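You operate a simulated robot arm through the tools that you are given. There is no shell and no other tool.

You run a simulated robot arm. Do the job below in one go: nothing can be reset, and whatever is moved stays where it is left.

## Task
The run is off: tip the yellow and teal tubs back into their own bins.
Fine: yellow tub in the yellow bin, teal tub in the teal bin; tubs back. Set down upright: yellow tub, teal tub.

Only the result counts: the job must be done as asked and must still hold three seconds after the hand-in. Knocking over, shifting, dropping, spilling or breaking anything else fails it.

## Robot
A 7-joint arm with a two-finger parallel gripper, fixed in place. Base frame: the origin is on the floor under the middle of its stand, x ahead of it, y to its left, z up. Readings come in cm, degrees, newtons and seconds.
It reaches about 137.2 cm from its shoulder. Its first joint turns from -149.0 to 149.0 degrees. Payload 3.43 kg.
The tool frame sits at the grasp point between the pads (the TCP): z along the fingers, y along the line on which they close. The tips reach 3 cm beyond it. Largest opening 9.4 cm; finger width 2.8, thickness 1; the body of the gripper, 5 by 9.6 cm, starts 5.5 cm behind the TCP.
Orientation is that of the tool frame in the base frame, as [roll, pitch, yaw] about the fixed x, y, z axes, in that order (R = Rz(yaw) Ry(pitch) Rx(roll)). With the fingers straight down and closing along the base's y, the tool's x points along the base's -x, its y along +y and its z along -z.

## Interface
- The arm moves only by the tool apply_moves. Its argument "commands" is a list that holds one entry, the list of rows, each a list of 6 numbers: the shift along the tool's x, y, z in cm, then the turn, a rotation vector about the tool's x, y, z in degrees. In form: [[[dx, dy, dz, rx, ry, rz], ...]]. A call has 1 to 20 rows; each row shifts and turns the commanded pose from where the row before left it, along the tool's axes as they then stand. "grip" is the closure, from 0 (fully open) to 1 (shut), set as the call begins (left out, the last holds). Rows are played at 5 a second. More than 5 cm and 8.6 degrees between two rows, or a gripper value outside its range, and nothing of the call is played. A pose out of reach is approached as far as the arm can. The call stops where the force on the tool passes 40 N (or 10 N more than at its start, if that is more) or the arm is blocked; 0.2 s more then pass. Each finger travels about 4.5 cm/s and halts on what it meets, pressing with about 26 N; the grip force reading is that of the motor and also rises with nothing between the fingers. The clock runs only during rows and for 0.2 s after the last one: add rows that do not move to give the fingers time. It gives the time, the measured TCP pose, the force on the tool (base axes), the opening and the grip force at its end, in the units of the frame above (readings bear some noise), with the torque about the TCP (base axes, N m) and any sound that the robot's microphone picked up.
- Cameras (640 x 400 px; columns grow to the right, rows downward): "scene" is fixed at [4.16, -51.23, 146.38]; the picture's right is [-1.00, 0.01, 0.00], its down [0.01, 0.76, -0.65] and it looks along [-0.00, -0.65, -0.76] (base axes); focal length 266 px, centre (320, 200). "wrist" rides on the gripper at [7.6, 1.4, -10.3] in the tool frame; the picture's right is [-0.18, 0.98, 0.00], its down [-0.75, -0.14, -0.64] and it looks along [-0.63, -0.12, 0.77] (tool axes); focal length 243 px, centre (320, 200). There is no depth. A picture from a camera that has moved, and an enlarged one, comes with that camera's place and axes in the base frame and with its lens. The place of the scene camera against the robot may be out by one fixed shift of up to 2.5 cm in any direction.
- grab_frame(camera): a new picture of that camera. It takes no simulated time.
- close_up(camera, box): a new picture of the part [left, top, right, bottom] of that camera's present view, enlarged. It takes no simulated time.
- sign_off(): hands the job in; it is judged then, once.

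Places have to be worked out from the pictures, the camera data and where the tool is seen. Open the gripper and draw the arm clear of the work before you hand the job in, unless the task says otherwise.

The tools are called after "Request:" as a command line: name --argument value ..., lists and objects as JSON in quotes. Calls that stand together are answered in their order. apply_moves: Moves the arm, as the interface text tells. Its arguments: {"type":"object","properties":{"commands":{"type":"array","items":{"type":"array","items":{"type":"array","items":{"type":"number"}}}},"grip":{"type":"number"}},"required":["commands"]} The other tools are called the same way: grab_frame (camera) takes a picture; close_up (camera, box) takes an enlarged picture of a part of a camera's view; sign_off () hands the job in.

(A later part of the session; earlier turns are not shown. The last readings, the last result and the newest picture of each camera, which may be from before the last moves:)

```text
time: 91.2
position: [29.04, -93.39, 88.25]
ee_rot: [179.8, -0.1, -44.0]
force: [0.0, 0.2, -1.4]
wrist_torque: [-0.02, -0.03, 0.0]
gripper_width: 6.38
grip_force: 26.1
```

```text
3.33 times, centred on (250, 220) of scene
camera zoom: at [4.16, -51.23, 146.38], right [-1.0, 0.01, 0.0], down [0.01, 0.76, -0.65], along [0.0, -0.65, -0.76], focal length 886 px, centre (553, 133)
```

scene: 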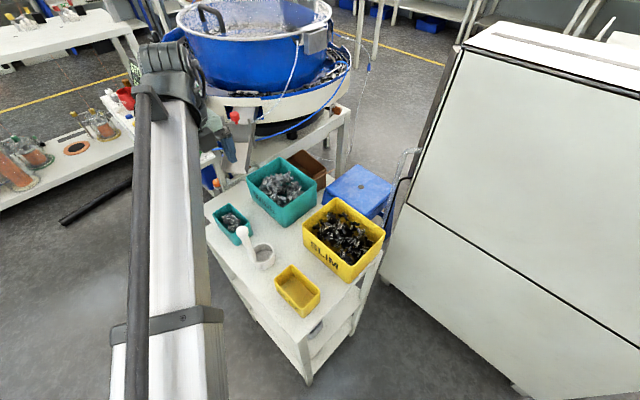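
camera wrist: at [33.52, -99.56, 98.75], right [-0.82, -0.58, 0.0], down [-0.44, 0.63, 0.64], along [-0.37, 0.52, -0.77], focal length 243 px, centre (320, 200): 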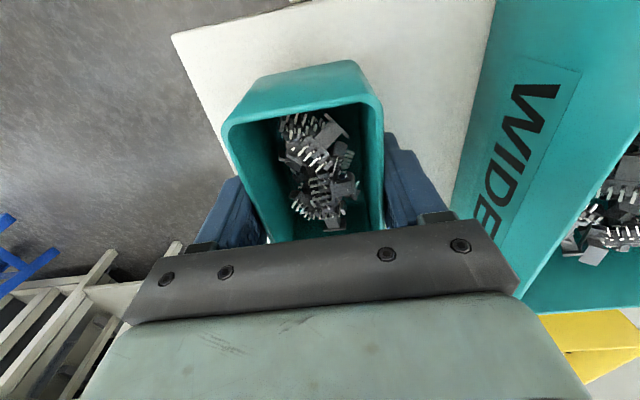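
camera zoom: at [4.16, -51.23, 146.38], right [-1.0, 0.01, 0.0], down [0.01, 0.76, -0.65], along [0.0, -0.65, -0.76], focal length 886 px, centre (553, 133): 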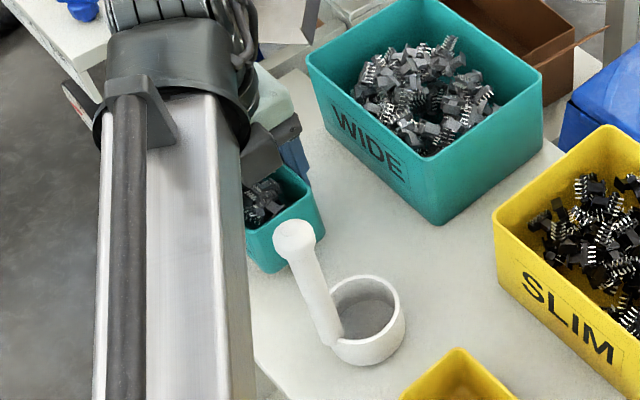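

No slip this time. I now turn the tub 90° about the vertical (it clears the bin and mortar by several cm) so its end will face the table front.

Request:
apply_moves --commands '[[[0, 0, -0.5, 0, 0, 0], [0, 0, -0.5, 0, 0, 0], [0, 0, 0, 0, 0, -5.4], [0, 0, 0, 0, 0, -7], [0, 0, 0, 0, 0, -7], [0, 0, 0, 0, 0, -7], [0, 0, 0, 0, 0, -7], [0, 0, 0, 0, 0, -7], [0, 0, 0, 0, 0, -7], [0, 0, 0, 0, 0, -7], [0, 0, 0, 0, 0, -7], [0, 0, 0, 0, 0, -7], [0, 0, 0, 0, 0, -7], [0, 0, 0, 0, 0, -7], [0, 0, 0, 0, 0, -7], [0, 0, 0, 0, 0, 0]]]'

Request:
grab_frame --camera "wrist"

Request:
grab_frame --camera "scene"

```text
time: 94.6
position: [29.12, -93.25, 89.29]
ee_rot: [179.9, 0.3, 45.6]
force: [-0.9, -0.3, -0.8]
wrist_torque: [-0.03, 0.04, -0.01]
gripper_width: 6.39
grip_force: 26.1
```

```text
taken
camera wrist: at [35.4, -88.77, 99.66], right [0.57, -0.82, 0.0], down [-0.63, -0.44, 0.65], along [-0.53, -0.37, -0.76], focal length 243 px, centre (320, 200)
```

wrist: 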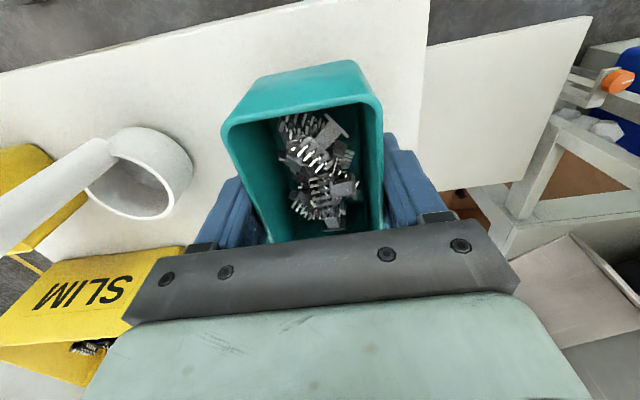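

```text
taken
```

scene: 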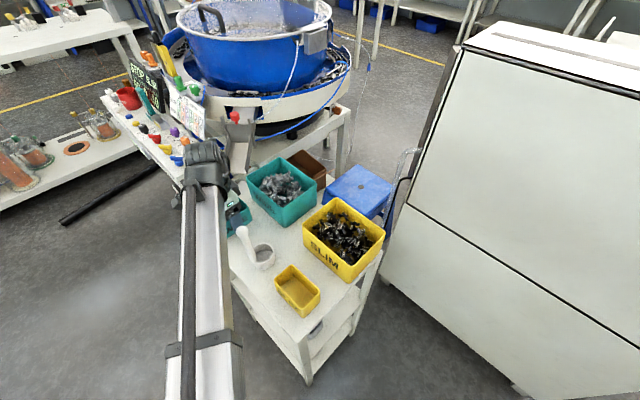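

The tub has turned cleanly with its chips inside. I lower it to the table in small steps, watching the force.

Request:
apply_moves --commands '[[[0, 0, 0.6, 0, 0, 0], [0, 0, 0.6, 0, 0, 0], [0, 0, 0.6, 0, 0, 0], [0, 0, 0.4, 0, 0, 0], [0, 0, 0.3, 0, 0, 0], [0, 0, 0, 0, 0, 0]]]'

Request:
apply_moves --commands '[[[0, 0, 0.2, 0, 0, 0], [0, 0, 0, 0, 0, 0]]]'

Request:
apply_moves --commands '[[[0, 0, 0.2, 0, 0, 0], [0, 0, 0, 0, 0, 0]]]'

```text
time: 96.0
position: [29.09, -93.19, 86.59]
ee_rot: [179.8, 0.3, 45.5]
force: [0.3, -0.9, -1.7]
wrist_torque: [0.01, -0.01, -0.01]
gripper_width: 6.39
grip_force: 26.6
```

```text
time: 96.6
position: [29.02, -93.36, 86.49]
ee_rot: [179.9, 0.2, 45.4]
force: [-0.4, 0.1, -0.3]
wrist_torque: [-0.01, -0.02, 0.01]
gripper_width: 6.4
grip_force: 26.3
```

```text
time: 97.2
position: [29.03, -93.41, 86.34]
ee_rot: [-180.0, 0.3, 45.4]
force: [0.5, -0.4, -1.4]
wrist_torque: [-0.03, 0.01, 0.01]
gripper_width: 6.37
grip_force: 25.7
```

No contact yet; one or two more fine steps.

Request:
apply_moves --commands '[[[0, 0, 0.15, 0, 0, 0], [0, 0, 0, 0, 0, 0]]]'

Request:
apply_moves --commands '[[[0, 0, 0.15, 0, 0, 0], [0, 0, 0, 0, 0, 0]]]'

```text
time: 97.8
position: [29.11, -93.37, 86.43]
ee_rot: [179.7, 0.3, 45.2]
force: [-3.3, -3.5, 15.4]
wrist_torque: [0.51, -0.37, -0.03]
gripper_width: 6.39
grip_force: 25.6
```

```text
time: 98.4
position: [29.02, -93.4, 86.13]
ee_rot: [179.8, 0.2, 45.5]
force: [-1.5, -6.4, 24.2]
wrist_torque: [0.03, 0.01, -0.08]
gripper_width: 6.39
grip_force: 26.0
```

Contact made. I relieve the load slightly and open.

Request:
apply_moves --commands '[[[0, 0, -0.12, 0, 0, 0], [0, 0, 0, 0, 0, 0]]]'

Request:
apply_moves --commands '[[[0, 0, 0, 0, 0, 0], [0, 0, 0, 0, 0, 0], [0, 0, 0, 0, 0, 0], [0, 0, 0, 0, 0, 0], [0, 0, 0, 0, 0, 0], [0, 0, 0, 0, 0, 0]]]' --grip 0

Request:
grab_frame --camera "wrist"

```text
time: 99.0
position: [29.11, -93.3, 86.11]
ee_rot: [179.9, 0.2, 45.4]
force: [0.5, -3.8, 8.8]
wrist_torque: [-0.43, 0.17, 0.09]
gripper_width: 6.38
grip_force: 25.9
```

```text
time: 100.4
position: [29.12, -93.45, 86.21]
ee_rot: [179.9, 0.2, 45.4]
force: [0.1, 0.6, 0.4]
wrist_torque: [0.0, 0.03, 0.01]
gripper_width: 9.39
grip_force: 0.1
```

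```text
taken
camera wrist: at [35.38, -88.82, 96.58], right [0.57, -0.82, 0.0], down [-0.63, -0.43, 0.65], along [-0.53, -0.37, -0.76], focal length 243 px, centre (320, 200)
```

wrist: 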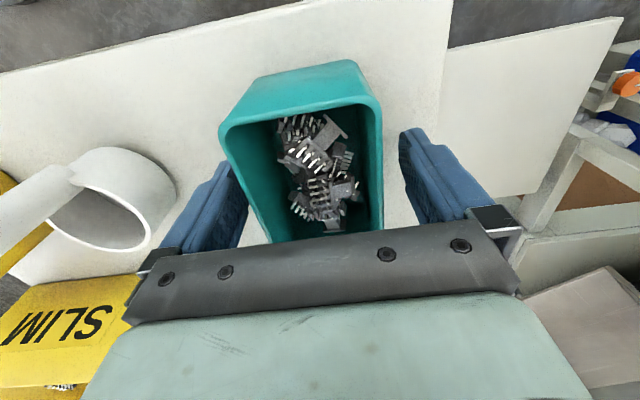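

The teal tub stands rotated with its chips inside. I raise straight up, back off to the front, and tilt the fingers to 20° below horizontal facing the bins.

Request:
apply_moves --commands '[[[0, 0, -1, 0, 0, 0], [0, 0, -2, 0, 0, 0], [0, 0, -3, 0, 0, 0], [0, 0, -3, 0, 0, 0], [0, 0, -3, 0, 0, 0], [0, 0, -3, 0, 0, 0], [0, 0, -3, 0, 0, 0], [0, 0, -3, 0, 0, 0], [0, 0, -2, 0, 0, 0], [0, 0, 0, 0, 0, 0]]]'

Request:
apply_moves --commands '[[[2.2, 0, 0, 0, 0, 0], [2.2, 0, 0, 0, 0, 0], [2.2, 0, 0, 0, 0, 0], [2.2, 0, 0, 0, 0, 0], [2.2, 0, 0, 0, 0, 0], [2.2, 0, 0, 0, 0, 0], [0, 0, 0, 0, -7.78, 0], [0, 0, 0, 0, -7.78, 0], [0, 0, 0, 0, -7.78, 0], [0, 0, 0, 0, -7.78, 0], [0, 0, 0, 0, -7.78, 0], [0, 0, 0, 0, -7.78, 0], [0, 0, 0, 0, -7.78, 0], [0, 0, 0, 0, -7.78, 0], [0, 0, 0, 0, -7.78, 0], [0, 0, 0, 0, 0, 0]]]'

Request:
grab_frame --camera "scene"

Request:
grab_frame --camera "wrist"

```text
time: 102.6
position: [29.14, -93.26, 109.3]
ee_rot: [179.9, 0.3, 45.4]
force: [0.0, 0.2, 0.6]
wrist_torque: [-0.03, 0.03, -0.03]
gripper_width: 9.39
grip_force: 0.1
```

```text
time: 106.0
position: [38.47, -83.79, 109.2]
ee_rot: [179.7, 70.4, 45.0]
force: [-0.1, 0.4, 0.9]
wrist_torque: [0.02, 0.0, 0.02]
gripper_width: 9.41
grip_force: 0.0
```

```text
taken
```

scene: 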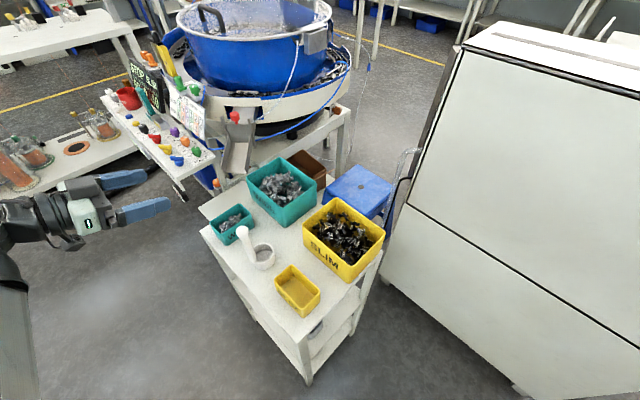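

```text
taken
camera wrist: at [47.97, -76.06, 105.61], right [0.66, -0.73, 0.18], down [0.15, 0.35, 0.93], along [-0.74, -0.58, 0.34], focal length 243 px, centre (320, 200)
```

wrist: 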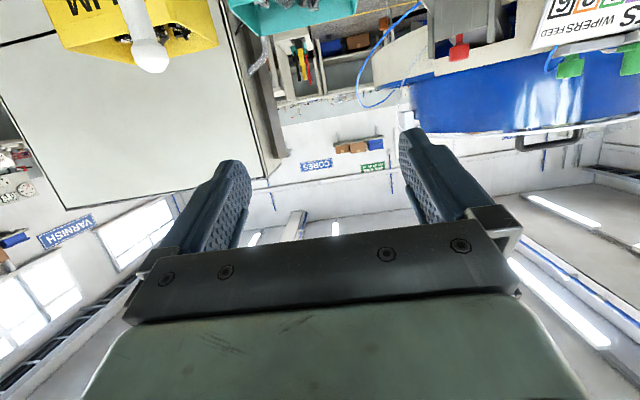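

Pose is right on target. Before grasping I test in free air that the needed roll (negative direction, ~150°) is reachable with this heading.

Request:
apply_moves --commands '[[[0, 0, 0, 0, 0, -8.3], [0, 0, 0, 0, 0, -8.3], [0, 0, 0, 0, 0, -8.3], [0, 0, 0, 0, 0, -8.3], [0, 0, 0, 0, 0, -8.3], [0, 0, 0, 0, 0, -8.3], [0, 0, 0, 0, 0, -8.3], [0, 0, 0, 0, 0, -8.3], [0, 0, 0, 0, 0, -8.3], [0, 0, 0, 0, 0, -8.3], [0, 0, 0, 0, 0, -8.3], [0, 0, 0, 0, 0, -8.3], [0, 0, 0, 0, 0, -8.3], [0, 0, 0, 0, 0, -8.3], [0, 0, 0, 0, 0, -8.3], [0, 0, 0, 0, 0, -8.3], [0, 0, 0, 0, 0, -8.3], [0, 0, 0, 0, 0, -8.3], [0, 0, 0, 0, 0, 0]]]'

Request:
grab_frame --camera "wrist"

```text
time: 110.0
position: [38.51, -83.82, 109.07]
ee_rot: [-125.2, -54.0, 165.1]
force: [-0.8, 0.3, -0.5]
wrist_torque: [-0.02, 0.02, -0.02]
gripper_width: 9.38
grip_force: 0.1
```

```text
taken
camera wrist: at [40.13, -74.71, 118.28], right [-0.38, 0.69, -0.62], down [0.92, 0.21, -0.33], along [-0.09, -0.69, -0.71], focal length 243 px, centre (320, 200)
```

wrist: 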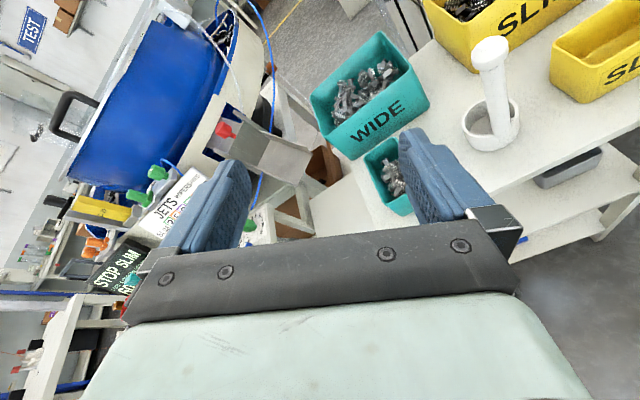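

The -149° roll works. I try the remaining 30.6° so I could grasp camera-up with a good view and pour by rolling back.

Request:
apply_moves --commands '[[[0, 0, 0, 0, 0, -7.65], [0, 0, 0, 0, 0, -7.65], [0, 0, 0, 0, 0, -7.65], [0, 0, 0, 0, 0, -7.65], [0, 0, 0, 0, 0, 0]]]'

Request:
grab_frame --camera "wrist"

Request:
grab_frame --camera "scene"

```text
time: 111.2
position: [38.42, -83.74, 109.14]
ee_rot: [179.9, -70.4, -134.7]
force: [0.2, -0.3, 0.1]
wrist_torque: [-0.01, -0.01, 0.0]
gripper_width: 9.42
grip_force: 0.0
```

```text
taken
camera wrist: at [42.3, -77.74, 119.95], right [-0.66, 0.73, -0.17], down [0.7, 0.51, -0.49], along [-0.27, -0.45, -0.85], focal length 243 px, centre (320, 200)
```

wrist: 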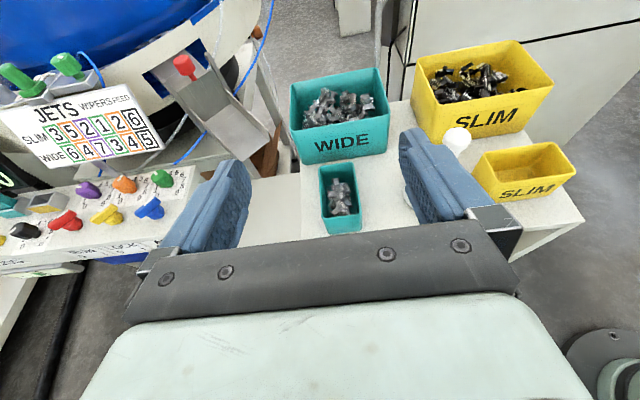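

```text
taken
```

scene: 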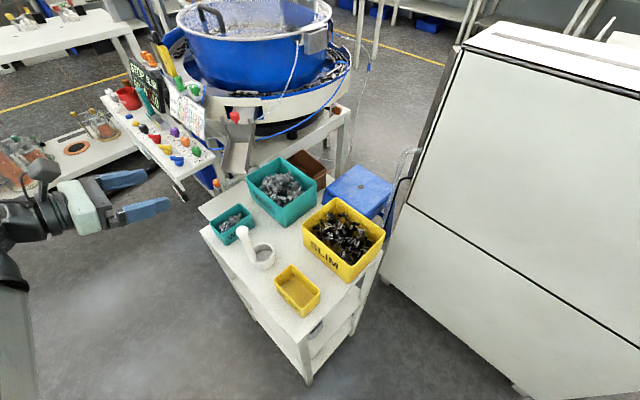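

Camera-up is reachable with this heading, so I grasp that way. I descend to the pre-grasp point in front of the table edge.

Request:
apply_moves --commands '[[[-2.367, -0.02, 0.893, 0, 0, 0], [-2.367, -0.02, 0.893, 0, 0, 0], [-2.367, -0.02, 0.893, 0, 0, 0], [-2.367, -0.02, 0.893, 0, 0, 0], [-2.367, -0.02, 0.893, 0, 0, 0], [-2.367, -0.02, 0.893, 0, 0, 0], [-2.367, -0.02, 0.893, 0, 0, 0], [0, 0, 0, 0, 0, 0]]]'

Request:
grab_frame --camera "wrist"

Request:
close_up --camera "scene" --box '[120, 140, 300, 290]'

```text
time: 113.0
position: [38.34, -83.99, 91.37]
ee_rot: [-179.9, -70.2, -134.9]
force: [-0.7, 0.1, 0.8]
wrist_torque: [0.03, 0.0, 0.0]
gripper_width: 9.4
grip_force: 0.0
```

```text
taken
camera wrist: at [42.16, -77.95, 102.15], right [-0.66, 0.73, -0.17], down [0.7, 0.51, -0.49], along [-0.27, -0.45, -0.85], focal length 243 px, centre (320, 200)
```

wrist: 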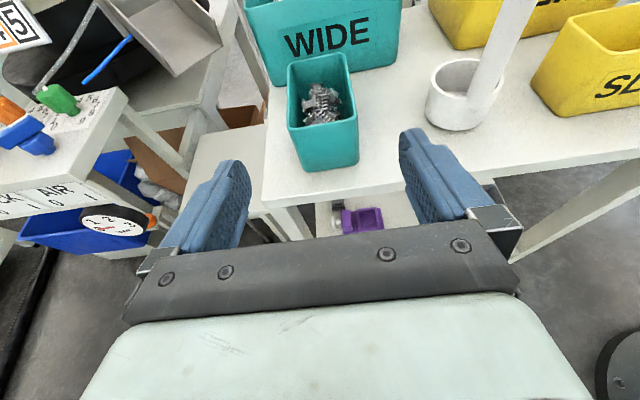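

```text
2.67 times, centred on (210, 215) of scene
camera zoom: at [4.16, -51.23, 146.38], right [-1.0, 0.01, 0.0], down [0.01, 0.76, -0.65], along [0.0, -0.65, -0.76], focal length 708 px, centre (613, 160)
```

zoom: 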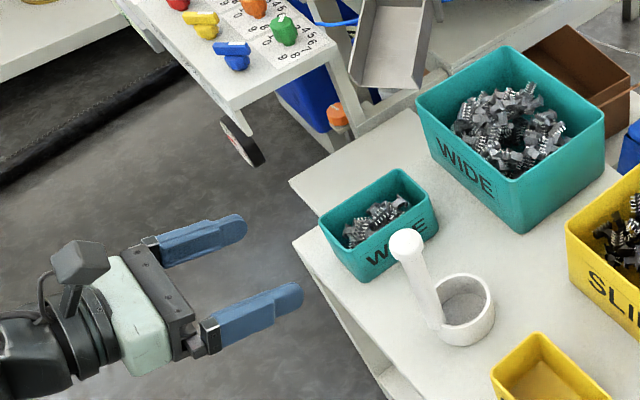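

The prediction matches within ~0.2 cm. I advance 7 cm along the fingers and recheck.

Request:
apply_moves --commands '[[[0, 0.05, 1.4, 0, 0, 0], [0, 0.05, 1.4, 0, 0, 0], [0, 0, 1.4, 0, 0, 0], [0, 0, 1.4, 0, 0, 0], [0, 0, 1.4, 0, 0, 0], [0, 0, 0, 0, 0, 0]]]'

Request:
grab_frame --camera "wrist"

Request:
close_up --camera "scene" --box '[140, 150, 300, 290]'

```text
time: 114.4
position: [33.51, -88.69, 89.19]
ee_rot: [-179.8, -70.4, -134.8]
force: [-0.7, 0.4, 0.0]
wrist_torque: [-0.02, 0.0, -0.04]
gripper_width: 9.39
grip_force: 0.1
```

```text
taken
camera wrist: at [37.38, -82.6, 99.85], right [-0.66, 0.73, -0.17], down [0.7, 0.51, -0.49], along [-0.27, -0.45, -0.85], focal length 243 px, centre (320, 200)
```

wrist: 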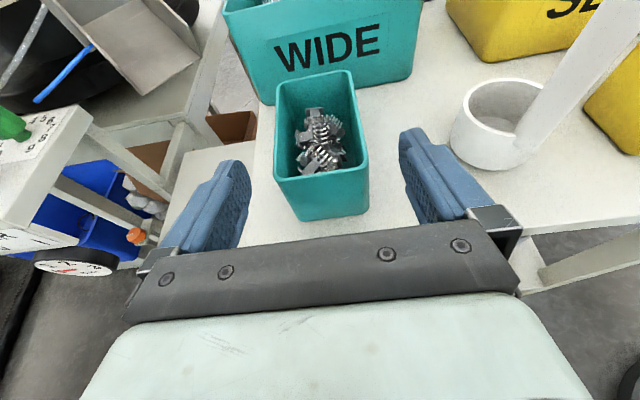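

```text
2.86 times, centred on (220, 220) of scene
camera zoom: at [4.16, -51.23, 146.38], right [-1.0, 0.01, 0.0], down [0.01, 0.76, -0.65], along [0.0, -0.65, -0.76], focal length 759 px, centre (606, 143)
```

zoom: 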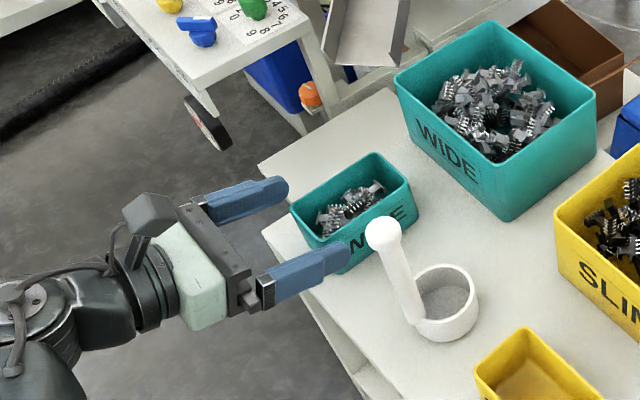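

Aligned, with both fingers passing outside the tub and clear of the pestle. I advance the remaining 5.9 cm.

Request:
apply_moves --commands '[[[0, 0, 1.2, 0, 0, 0], [0, 0, 1.2, 0, 0, 0], [0, 0, 1.2, 0, 0, 0], [0, 0, 1.2, 0, 0, 0], [0, 0, 1.1, 0, 0, 0], [0, 0, 0, 0, 0, 0]]]'

Request:
grab_frame --camera "wrist"

Request:
close_up --camera "scene" --box '[160, 160, 300, 280]'

```text
time: 115.8
position: [29.83, -92.66, 87.05]
ee_rot: [-179.8, -70.4, -134.8]
force: [0.8, -0.7, -0.6]
wrist_torque: [0.03, -0.01, -0.04]
gripper_width: 9.4
grip_force: 0.1
```

```text
taken
camera wrist: at [33.61, -86.6, 97.83], right [-0.66, 0.73, -0.17], down [0.7, 0.51, -0.49], along [-0.27, -0.45, -0.85], focal length 243 px, centre (320, 200)
```

wrist: 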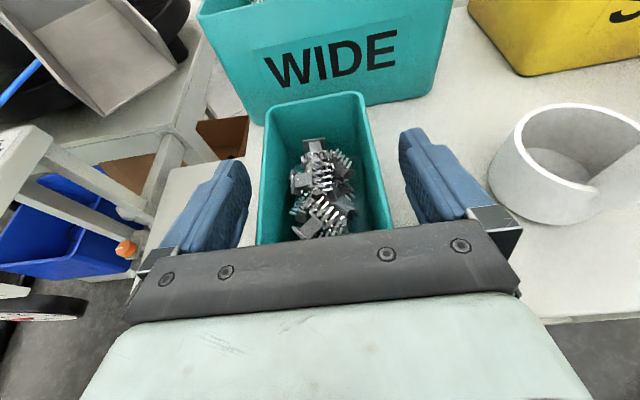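

```text
3.33 times, centred on (230, 220) of scene
camera zoom: at [4.16, -51.23, 146.38], right [-1.0, 0.01, 0.0], down [0.01, 0.76, -0.65], along [0.0, -0.65, -0.76], focal length 886 px, centre (620, 133)
```

zoom: 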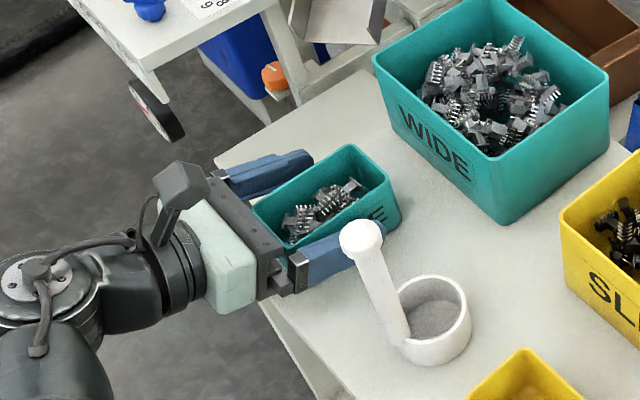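

In position with the tub between the pads. I close and settle.

Request:
apply_moves --commands '[[[0, 0, 0, 0, 0, 0], [0, 0, 0, 0, 0, 0], [0, 0, 0, 0, 0, 0], [0, 0, 0, 0, 0, 0], [0, 0, 0, 0, 0, 0], [0, 0, 0, 0, 0, 0], [0, 0, 0, 0, 0, 0], [0, 0, 0, 0, 0, 0]]]' --grip 1

Request:
grab_frame --camera "wrist"

Request:
apply_moves --commands '[[[0.235, 0, -0.085, 0, 0, 0], [0.235, 0, -0.085, 0, 0, 0], [0.235, 0, -0.085, 0, 0, 0], [0.235, 0, -0.085, 0, 0, 0], [0.47, 0, -0.17, 0, 0, 0], [0.47, 0, -0.17, 0, 0, 0], [0, 0, 0, 0, 0, 0]]]'

Request:
grab_frame --camera "wrist"

```text
time: 117.6
position: [29.74, -92.71, 87.04]
ee_rot: [-179.8, -70.2, -134.8]
force: [0.4, 0.2, -0.7]
wrist_torque: [0.01, -0.01, -0.02]
gripper_width: 6.39
grip_force: 25.8
```

```text
taken
camera wrist: at [33.62, -86.59, 97.85], right [-0.66, 0.73, -0.17], down [0.7, 0.51, -0.49], along [-0.27, -0.45, -0.85], focal length 243 px, centre (320, 200)
```

wrist: 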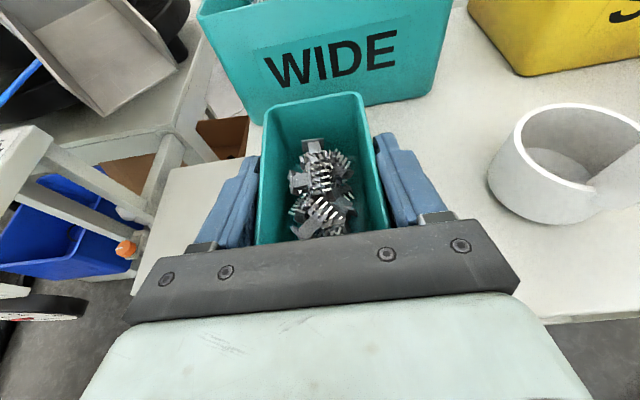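

```text
time: 119.2
position: [29.68, -92.63, 89.15]
ee_rot: [-179.7, -70.3, -134.9]
force: [0.0, -0.1, -1.3]
wrist_torque: [0.01, 0.02, 0.01]
gripper_width: 6.4
grip_force: 26.5
```

```text
taken
camera wrist: at [33.63, -86.51, 99.92], right [-0.66, 0.73, -0.17], down [0.7, 0.51, -0.49], along [-0.27, -0.45, -0.85], focal length 243 px, centre (320, 200)
```

wrist: 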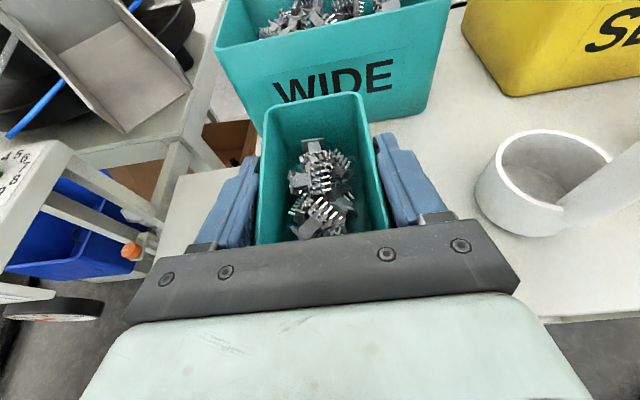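

No slip at all. I lift straight up another 14 cm to clear the teal bin's rim, then look.

Request:
apply_moves --commands '[[[0.7, 0, -0.25, 0, 0, 0], [1.41, 0, -0.51, 0, 0, 0], [1.41, 0, -0.51, 0, 0, 0], [1.41, 0, -0.51, 0, 0, 0], [1.41, 0, -0.51, 0, 0, 0], [1.41, 0, -0.51, 0, 0, 0], [1.41, 0, -0.51, 0, 0, 0], [1.41, 0, -0.51, 0, 0, 0], [1.41, 0, -0.51, 0, 0, 0], [0.94, 0, -0.34, 0, 0, 0], [0, 0, 0, 0, 0, 0]]]'

Request:
grab_frame --camera "wrist"

Request:
close_up --camera "scene" --box '[140, 120, 340, 280]'

```text
time: 121.6
position: [29.76, -92.75, 102.7]
ee_rot: [-179.8, -70.3, -134.8]
force: [-0.4, -0.3, -1.2]
wrist_torque: [0.01, 0.0, 0.0]
gripper_width: 6.37
grip_force: 25.9
```

```text
taken
camera wrist: at [33.71, -86.65, 113.52], right [-0.66, 0.73, -0.17], down [0.7, 0.51, -0.49], along [-0.27, -0.45, -0.85], focal length 243 px, centre (320, 200)
```

wrist: 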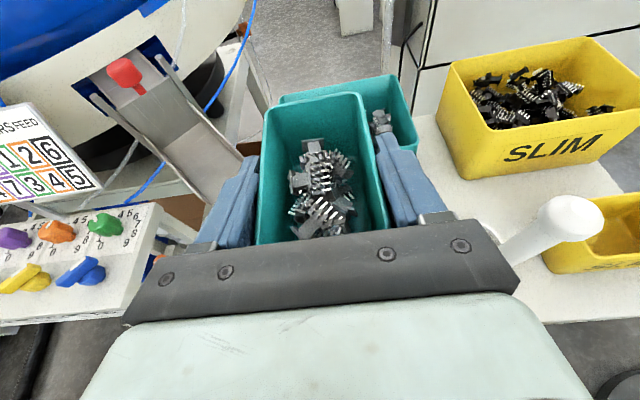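

```text
2.50 times, centred on (240, 200) of scene
camera zoom: at [4.16, -51.23, 146.38], right [-1.0, 0.01, 0.0], down [0.01, 0.76, -0.65], along [0.0, -0.65, -0.76], focal length 664 px, centre (520, 200)
```

zoom: 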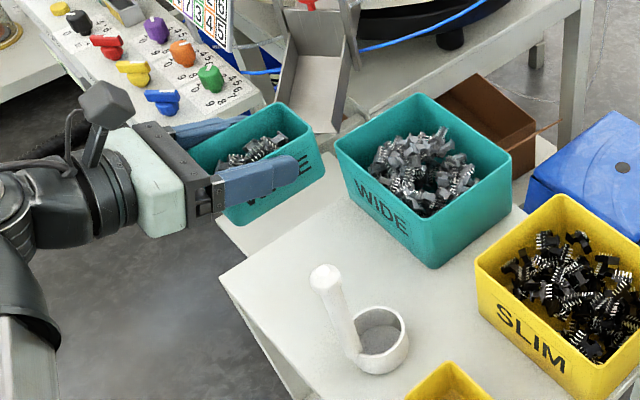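

The tub is held firmly and I've refined the teal bin centre to about (15.7, -103.5), rim ≈92.7. I carry the tub horizontally over the bin (tub bottom ≈5 cm above the rim).

Request:
apply_moves --commands '[[[0.232, 0.035, 0.643, 0, 0, 0], [0.463, 0.07, 1.286, 0, 0, 0], [0.695, 0.104, 1.93, 0, 0, 0], [0.753, 0.113, 2.09, 0, 0, 0], [0.753, 0.113, 2.09, 0, 0, 0], [0.753, 0.113, 2.09, 0, 0, 0], [0.753, 0.113, 2.09, 0, 0, 0], [0.695, 0.104, 1.93, 0, 0, 0], [0.463, 0.07, 1.286, 0, 0, 0], [0.232, 0.035, 0.643, 0, 0, 0], [0, 0, 0, 0, 0, 0]]]'

Request:
grab_frame --camera "wrist"

Request:
close_up --camera "scene" --box '[180, 110, 380, 270]'

```text
time: 124.0
position: [17.15, -104.27, 102.83]
ee_rot: [-179.8, -70.3, -134.8]
force: [-0.1, -0.9, -0.7]
wrist_torque: [0.04, 0.01, 0.03]
gripper_width: 6.37
grip_force: 26.0
```

```text
taken
camera wrist: at [21.05, -98.21, 113.62], right [-0.66, 0.73, -0.17], down [0.7, 0.51, -0.49], along [-0.27, -0.45, -0.85], focal length 243 px, centre (320, 200)
```

wrist: 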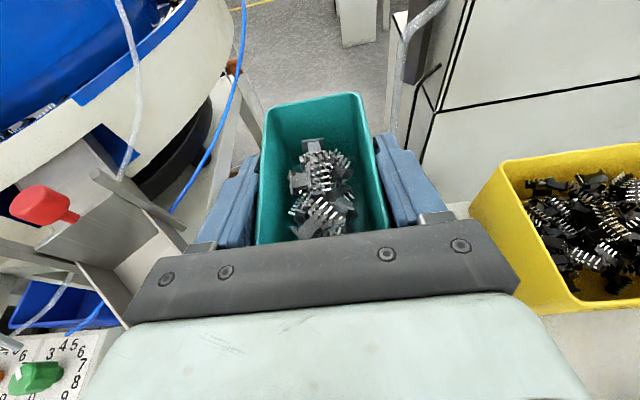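

```text
2.50 times, centred on (280, 190) of scene
camera zoom: at [4.16, -51.23, 146.38], right [-1.0, 0.01, 0.0], down [0.01, 0.76, -0.65], along [0.0, -0.65, -0.76], focal length 664 px, centre (420, 225)
```

zoom: 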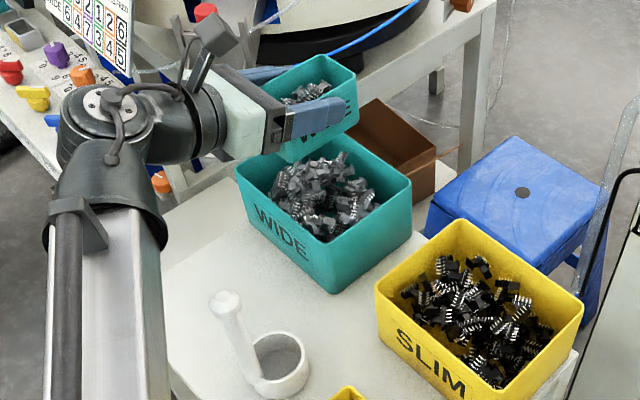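

The tub is over the teal bin. I shift back half a centimetre, raise the fingers 25° (chips don't slide at this angle), and roll the first 46° toward the bin's long inner direction.

Request:
apply_moves --commands '[[[-0.17, 0, -0.47, 0, 0, 0], [0, 0, 0, 0, 5, 0], [0, 0, 0, 0, 5, 0], [0, 0, 0, 0, 5, 0], [0, 0, 0, 0, 5, 0], [0, 0, 0, 0, 5, 0], [0, 0, 0, 0, 0, 6], [0, 0, 0, 0, 0, 7], [0, 0, 0, 0, 0, 7], [0, 0, 0, 0, 0, 7], [0, 0, 0, 0, 0, 7], [0, 0, 0, 0, 0, 7], [0, 0, 0, 0, 0, 5], [0, 0, 0, 0, 0, 0]]]'

Request:
grab_frame --camera "wrist"

Request:
close_up --camera "scene" --box '[180, 110, 380, 270]'

```text
time: 127.0
position: [17.72, -103.88, 102.79]
ee_rot: [-82.7, -43.7, 130.3]
force: [0.4, 0.2, -0.7]
wrist_torque: [-0.01, -0.01, 0.0]
gripper_width: 6.41
grip_force: 25.5
```

```text
taken
camera wrist: at [20.32, -91.68, 106.23], right [-0.44, 0.33, -0.83], down [0.88, -0.02, -0.48], along [-0.18, -0.94, -0.28], focal length 243 px, centre (320, 200)
```

wrist: 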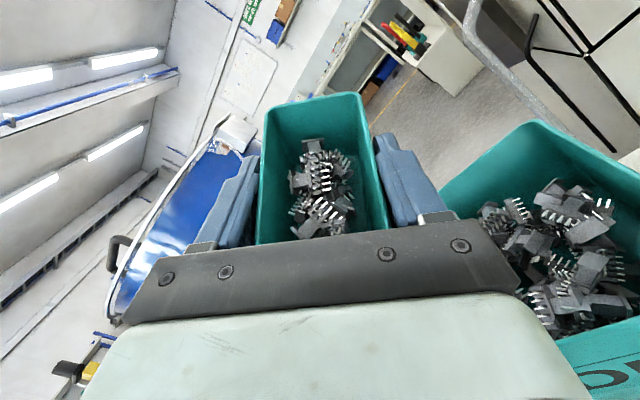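

```text
2.50 times, centred on (280, 190) of scene
camera zoom: at [4.16, -51.23, 146.38], right [-1.0, 0.01, 0.0], down [0.01, 0.76, -0.65], along [0.0, -0.65, -0.76], focal length 664 px, centre (420, 225)
```

zoom: 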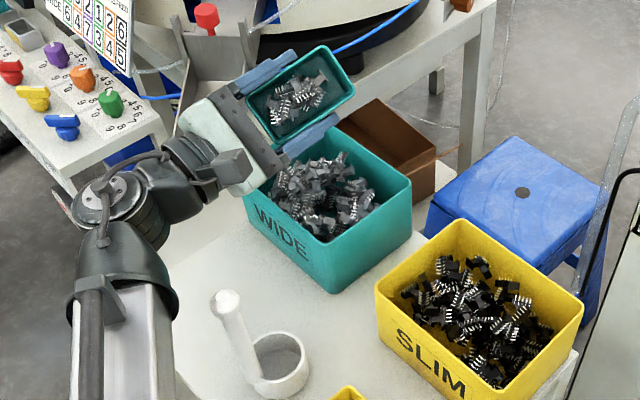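

Chips are still in the tub and the lip is above the bin interior. I lower 1 cm and roll on to about 100°.

Request:
apply_moves --commands '[[[-0.35, 0.36, 0, 0, 0, 0], [-0.35, 0.36, 0, 0, 0, 0], [0, 0, 0, 0, 0, 6], [0, 0, 0, 0, 0, 6], [0, 0, 0, 0, 0, 6], [0, 0, 0, 0, 0, 6], [0, 0, 0, 0, 0, 6], [0, 0, 0, 0, 0, 6], [0, 0, 0, 0, 0, 6], [0, 0, 0, 0, 0, 6], [0, 0, 0, 0, 0, 6], [0, 0, 0, 0, 0, 0], [0, 0, 0, 0, 0, 0]]]'

Request:
grab_frame --camera "wrist"

Request:
close_up --camera "scene" --box '[180, 110, 380, 270]'

```text
time: 129.8
position: [17.48, -103.95, 101.82]
ee_rot: [-84.6, 10.1, 136.3]
force: [0.0, -0.1, -1.2]
wrist_torque: [0.02, 0.05, -0.02]
gripper_width: 6.4
grip_force: 26.0
```

```text
taken
camera wrist: at [19.25, -91.68, 98.24], right [0.19, -0.31, -0.93], down [0.98, -0.03, 0.21], along [-0.09, -0.95, 0.3], focal length 243 px, centre (320, 200)
```

wrist: 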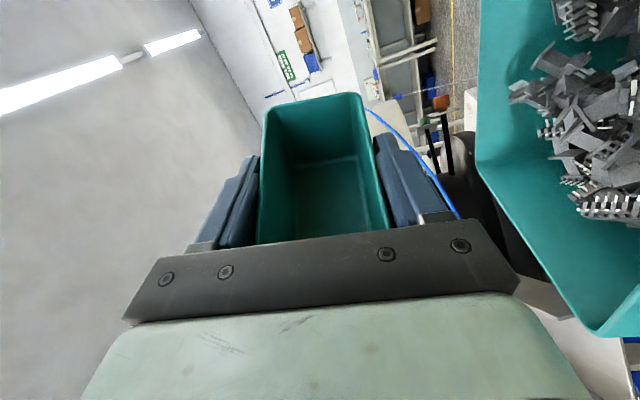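

```text
2.50 times, centred on (280, 190) of scene
camera zoom: at [4.16, -51.23, 146.38], right [-1.0, 0.01, 0.0], down [0.01, 0.76, -0.65], along [0.0, -0.65, -0.76], focal length 664 px, centre (420, 225)
```

zoom: 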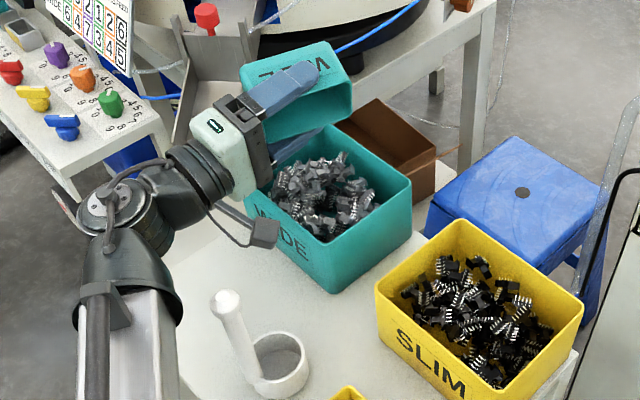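

The tub has emptied into the teal bin. I roll further to about 142° and jiggle to drop anything hidden.

Request:
apply_moves --commands '[[[0, 0, 0, 0, 0, 7], [0, 0, 0, 0, 0, 7], [0, 0, 0, 0, 0, 7], [0, 0, 0, 0, 0, 7], [0, 0, 0, 0, 0, 7], [0, 0, 0, 0, 0, 7], [0, 0, 0, 0, 0, 0], [0, 0, 0, 0, 0, -4], [0, 0, 0, 0, 0, 4], [0, 0, 0, 0, 0, -4], [0, 0, 0, 0, 0, 4], [0, 0, 0, 0, 0, 0]]]'

Request:
grab_frame --camera "wrist"

Request:
close_up --camera "scene" --box '[180, 110, 380, 270]'

```text
time: 132.4
position: [17.4, -103.86, 101.81]
ee_rot: [-81.4, 51.7, 142.1]
force: [0.4, 0.4, -0.9]
wrist_torque: [0.02, -0.02, 0.03]
gripper_width: 6.39
grip_force: 26.0
```

```text
taken
camera wrist: at [21.58, -94.53, 94.15], right [0.6, -0.65, -0.46], down [0.74, 0.25, 0.62], along [-0.29, -0.71, 0.64], focal length 243 px, centre (320, 200)
```

wrist: 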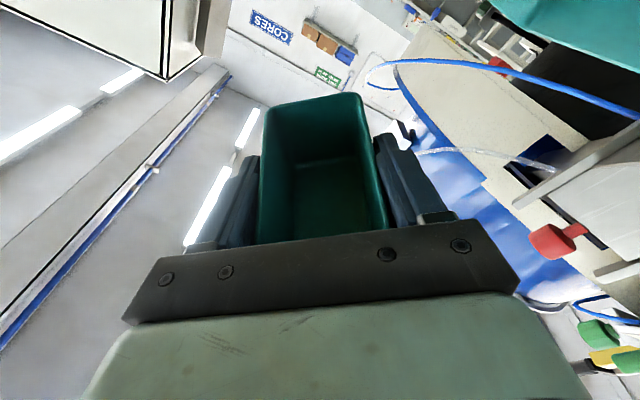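

```text
2.50 times, centred on (280, 190) of scene
camera zoom: at [4.16, -51.23, 146.38], right [-1.0, 0.01, 0.0], down [0.01, 0.76, -0.65], along [0.0, -0.65, -0.76], focal length 664 px, centre (420, 225)
```

zoom: 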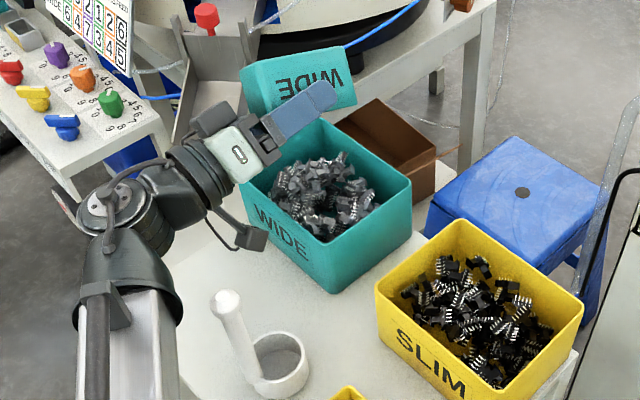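

Empty. I rise a little and roll back to level, then lower the fingers to the original 20° tilt.

Request:
apply_moves --commands '[[[-0.59, -0.46, 0, 0, 0, 0], [-0.59, -0.46, 0, 0, 0, 0], [0, 0, 0, 0, 0, -7.89], [0, 0, 0, 0, 0, -7.89], [0, 0, 0, 0, 0, -7.89], [0, 0, 0, 0, 0, -7.89], [0, 0, 0, 0, 0, -7.89], [0, 0, 0, 0, 0, -7.89], [0, 0, 0, 0, 0, -7.89], [0, 0, 0, 0, 0, -7.89], [0, 0, 0, 0, 0, -7.89], [0, 0, 0, 0, 0, -7.89], [0, 0, 0, 0, 0, -7.89], [0, 0, 0, 0, 0, -7.89], [0, 0, 0, 0, 0, -7.89], [0, 0, 0, 0, 0, -7.89], [0, 0, 0, 0, 0, -7.89], [0, 0, 0, 0, 0, -7.89], [0, 0, 0, 0, 0, -7.89], [0, 0, 0, 0, 0, -7.89]]]'

Request:
apply_moves --commands '[[[0, 0, 0, 0, -5, 0], [0, 0, 0, 0, -5, 0], [0, 0, 0, 0, -5, 0], [0, 0, 0, 0, -5, 0], [0, 0, 0, 0, -5, 0], [0, 0, 0, 0, 0, 0]]]'

Request:
grab_frame --camera "wrist"

Request:
close_up --camera "scene" --box '[180, 110, 380, 270]'

```text
time: 136.6
position: [17.51, -103.84, 103.31]
ee_rot: [1.0, -84.7, 44.4]
force: [0.4, 0.4, -1.3]
wrist_torque: [0.02, -0.02, 0.0]
gripper_width: 6.41
grip_force: 25.7
```

```text
time: 138.0
position: [17.67, -103.73, 103.18]
ee_rot: [-179.9, -70.2, -134.7]
force: [0.3, 0.3, -0.1]
wrist_torque: [-0.01, -0.01, -0.04]
gripper_width: 6.42
grip_force: 26.1
```

```text
taken
camera wrist: at [21.44, -97.7, 114.06], right [-0.66, 0.73, -0.17], down [0.7, 0.51, -0.49], along [-0.27, -0.44, -0.85], focal length 243 px, centre (320, 200)
```

wrist: 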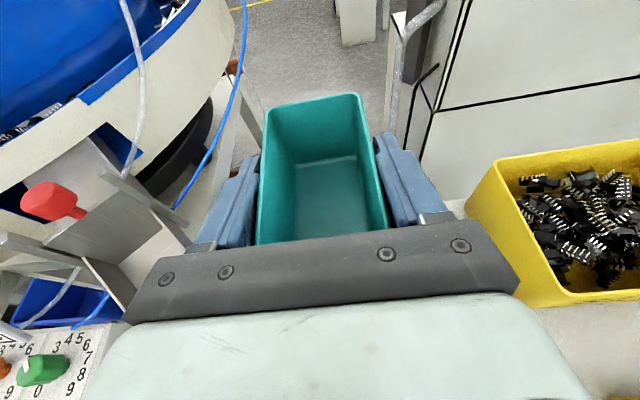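

```text
2.50 times, centred on (280, 190) of scene
camera zoom: at [4.16, -51.23, 146.38], right [-1.0, 0.01, 0.0], down [0.01, 0.76, -0.65], along [0.0, -0.65, -0.76], focal length 664 px, centre (420, 225)
```

zoom: 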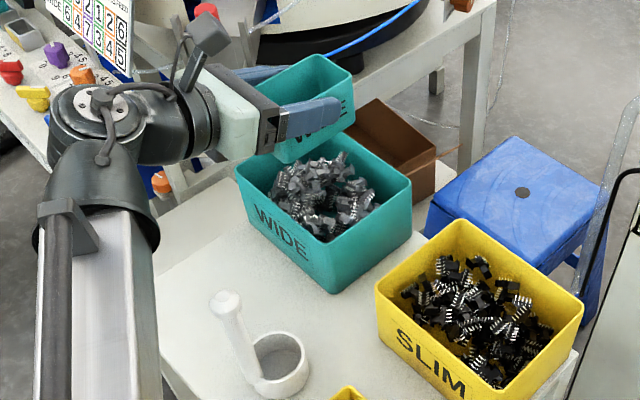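

The teal tub is empty and upright in the grip. I carry it back above the temporary spot and lower to just above contact.

Request:
apply_moves --commands '[[[-0.222, -0.033, -0.616, 0, 0, 0], [-0.444, -0.066, -1.23, 0, 0, 0], [-0.666, -0.098, -1.85, 0, 0, 0], [-0.72, -0.107, -2.0, 0, 0, 0], [-0.72, -0.107, -2.0, 0, 0, 0], [-0.72, -0.107, -2.0, 0, 0, 0], [-0.72, -0.107, -2.0, 0, 0, 0], [-0.666, -0.098, -1.85, 0, 0, 0], [-0.444, -0.066, -1.23, 0, 0, 0], [-0.222, -0.033, -0.616, 0, 0, 0], [0, 0, 0, 0, 0, 0]]]'

Request:
apply_moves --commands '[[[-0.7, 0, 0.25, 0, 0, 0], [-1.41, 0, 0.51, 0, 0, 0], [-1.41, 0, 0.51, 0, 0, 0], [-1.41, 0, 0.51, 0, 0, 0], [-1.41, 0, 0.51, 0, 0, 0], [-1.41, 0, 0.51, 0, 0, 0], [-1.41, 0, 0.51, 0, 0, 0], [-1.41, 0, 0.51, 0, 0, 0], [-1.41, 0, 0.51, 0, 0, 0], [-0.7, 0, 0.25, 0, 0, 0], [0, 0, 0, 0, 0, 0]]]'

Request:
grab_frame --camera "wrist"

Request:
close_up --camera "scene" --box '[160, 140, 320, 280]'

```text
time: 140.4
position: [29.7, -92.84, 103.29]
ee_rot: [-179.8, -70.2, -134.7]
force: [-1.0, 0.0, -1.0]
wrist_torque: [0.08, -0.02, -0.01]
gripper_width: 6.4
grip_force: 25.7
```

```text
time: 142.8
position: [29.71, -92.69, 89.89]
ee_rot: [-179.8, -70.3, -134.8]
force: [-0.3, 0.2, -0.5]
wrist_torque: [0.03, -0.03, 0.01]
gripper_width: 6.39
grip_force: 26.4
```

```text
taken
camera wrist: at [33.56, -86.7, 100.68], right [-0.66, 0.73, -0.17], down [0.7, 0.51, -0.49], along [-0.27, -0.45, -0.85], focal length 243 px, centre (320, 200)
```

wrist: 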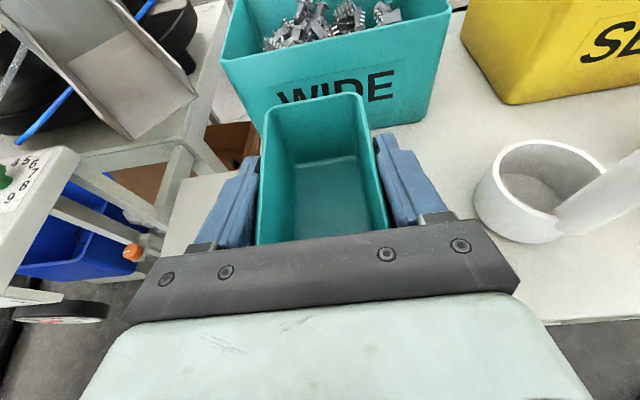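

```text
2.86 times, centred on (240, 210) of scene
camera zoom: at [4.16, -51.23, 146.38], right [-1.0, 0.01, 0.0], down [0.01, 0.76, -0.65], along [0.0, -0.65, -0.76], focal length 759 px, centre (549, 171)
```

zoom: 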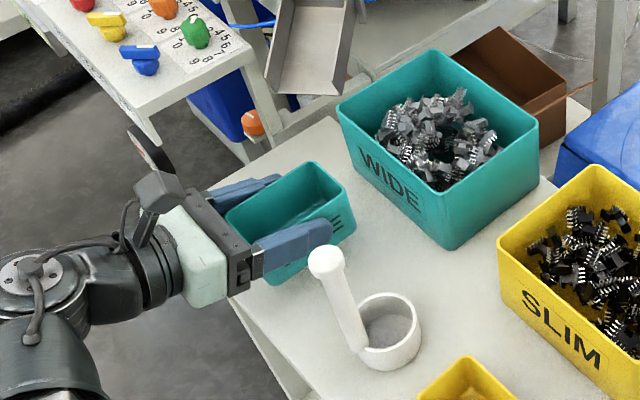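

About 2.8 cm to contact. I lower in decreasing steps with force checks.

Request:
apply_moves --commands '[[[-0.47, 0, 0.17, 0, 0, 0], [-0.47, 0, 0.17, 0, 0, 0], [-0.47, 0, 0.17, 0, 0, 0], [-0.47, 0, 0.17, 0, 0, 0], [-0.24, 0, 0.085, 0, 0, 0], [0, 0, 0, 0, 0, 0]]]'

Request:
apply_moves --commands '[[[-0.19, 0, 0.07, 0, 0, 0], [0, 0, 0, 0, 0, 0]]]'

Request:
apply_moves --commands '[[[-0.19, 0, 0.07, 0, 0, 0], [0, 0, 0, 0, 0, 0]]]'

```text
time: 144.2
position: [29.73, -92.75, 87.61]
ee_rot: [-179.7, -70.3, -134.8]
force: [-0.3, -0.4, -0.3]
wrist_torque: [0.02, 0.0, -0.01]
gripper_width: 6.38
grip_force: 25.8
```

```text
time: 144.8
position: [29.68, -92.69, 87.34]
ee_rot: [-179.8, -70.3, -134.8]
force: [-0.2, 0.0, -0.8]
wrist_torque: [0.04, 0.01, -0.05]
gripper_width: 6.43
grip_force: 25.7
```

```text
time: 145.4
position: [29.9, -92.76, 87.01]
ee_rot: [-179.9, -70.3, -134.8]
force: [-0.4, -1.0, 0.6]
wrist_torque: [-0.08, 0.12, -0.03]
gripper_width: 6.38
grip_force: 26.1
```

Just about touching. One more fine step to seat it.

Request:
apply_moves --commands '[[[-0.12, 0, 0.045, 0, 0, 0], [0, 0, 0, 0, 0, 0]]]'

```text
time: 146.0
position: [29.77, -92.66, 87.03]
ee_rot: [-179.7, -70.4, -134.8]
force: [3.4, 2.0, 13.5]
wrist_torque: [0.4, -0.22, -0.02]
gripper_width: 6.39
grip_force: 25.8
```

Contact (13.5 N). I open the gripper and check.

Request:
apply_moves --commands '[[[0, 0, 0, 0, 0, 0], [0, 0, 0, 0, 0, 0], [0, 0, 0, 0, 0, 0], [0, 0, 0, 0, 0, 0], [0, 0, 0, 0, 0, 0], [0, 0, 0, 0, 0, 0]]]' --grip 0

Request:
grab_frame --camera "wrist"

Request:
close_up --camera "scene" --box '[160, 140, 320, 280]'

```text
time: 147.4
position: [29.72, -92.81, 86.86]
ee_rot: [-179.8, -70.4, -134.8]
force: [0.4, -0.1, 0.9]
wrist_torque: [-0.01, 0.0, 0.0]
gripper_width: 9.4
grip_force: 0.0
```

```text
taken
camera wrist: at [33.58, -86.67, 97.74], right [-0.66, 0.73, -0.17], down [0.7, 0.51, -0.49], along [-0.27, -0.45, -0.85], focal length 243 px, centre (320, 200)
```

wrist: 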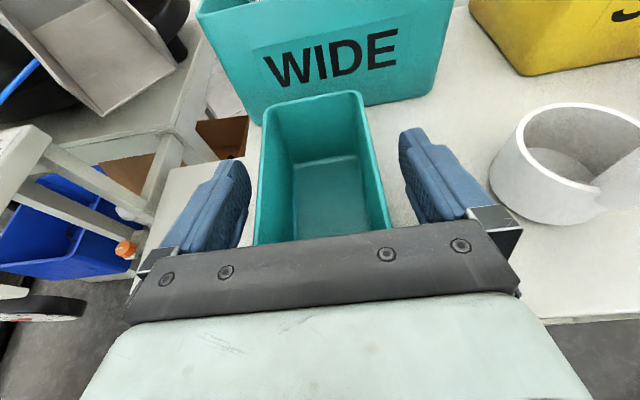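

```text
2.86 times, centred on (240, 210) of scene
camera zoom: at [4.16, -51.23, 146.38], right [-1.0, 0.01, 0.0], down [0.01, 0.76, -0.65], along [0.0, -0.65, -0.76], focal length 759 px, centre (549, 171)
```

zoom: 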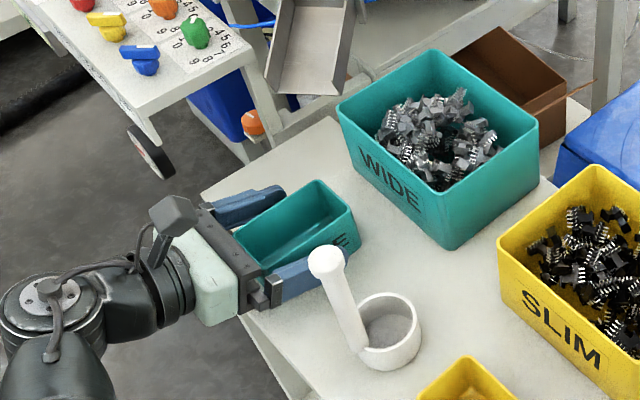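

The teal tub stands on the temporary spot, empty. I back straight out, rise, and roll the wrist back so I can regrasp vertically with the safe camera side.

Request:
apply_moves --commands '[[[0, 0, -1, 0, 0, 0], [0, 0, -1.5, 0, 0, 0], [0, 0, -2, 0, 0, 0], [0, 0, -2, 0, 0, 0], [0, 0, -2, 0, 0, 0], [0, 0, -2, 0, 0, 0], [0, 0, -1.5, 0, 0, 0], [0, 0, -1, 0, 0, 0], [2.3, 0, -0.85, 0, 0, 0], [2.3, 0, -0.85, 0, 0, 0], [2.3, 0, -0.85, 0, 0, 0], [2.3, 0, -0.85, 0, 0, 0], [2.3, 0, -0.85, 0, 0, 0], [2.3, 0, -0.85, 0, 0, 0], [2.3, 0, -0.85, 0, 0, 0], [0, 0, 0, 0, 0, 0]]]'

Request:
apply_moves --commands '[[[0, 0, 0, 0, 0, 8.5], [0, 0, 0, 0, 0, 8.5], [0, 0, 0, 0, 0, 8.5], [0, 0, 0, 0, 0, 8.5], [0, 0, 0, 0, 0, 8.5], [0, 0, 0, 0, 0, 8.5], [0, 0, 0, 0, 0, 8.5], [0, 0, 0, 0, 0, 8.5], [0, 0, 0, 0, 0, 8.5], [0, 0, 0, 0, 0, 8.5], [0, 0, 0, 0, 0, 8.5], [0, 0, 0, 0, 0, 8.5], [0, 0, 0, 0, 0, 8.5], [0, 0, 0, 0, 0, 8.5], [0, 0, 0, 0, 0, 8.5], [0, 0, 0, 0, 0, 8.5], [0, 0, 0, 0, 0, 8.5], [0, 0, 0, 0, 0, 8.5], [0, 0, 0, 0, 0, 8.5], [0, 0, 0, 0, 0, 8.5]]]'

Request:
apply_moves --commands '[[[0, 0, 0, 0, 0, 5], [0, 0, 0, 0, 0, 5], [0, 0, 0, 0, 0, 0]]]'

Request:
grab_frame --camera "scene"

```text
time: 150.8
position: [38.33, -84.14, 108.53]
ee_rot: [-179.9, -70.3, -134.8]
force: [-0.1, -0.8, -0.2]
wrist_torque: [-0.01, 0.0, 0.01]
gripper_width: 9.39
grip_force: 0.0
```

```text
time: 155.0
position: [38.32, -83.97, 108.62]
ee_rot: [-154.6, 68.2, 72.5]
force: [0.7, 0.0, -0.2]
wrist_torque: [0.01, 0.02, -0.01]
gripper_width: 9.41
grip_force: 0.1
```

```text
time: 155.8
position: [38.38, -83.82, 108.52]
ee_rot: [179.6, 70.4, 45.0]
force: [0.5, -0.7, 1.0]
wrist_torque: [0.0, 0.0, -0.01]
gripper_width: 9.41
grip_force: 0.1
```

```text
taken
```

scene: 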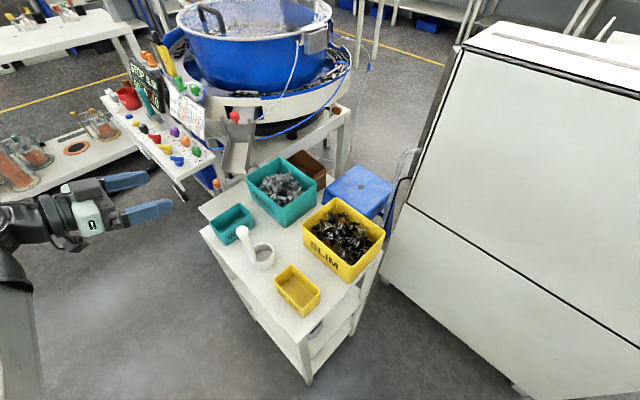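

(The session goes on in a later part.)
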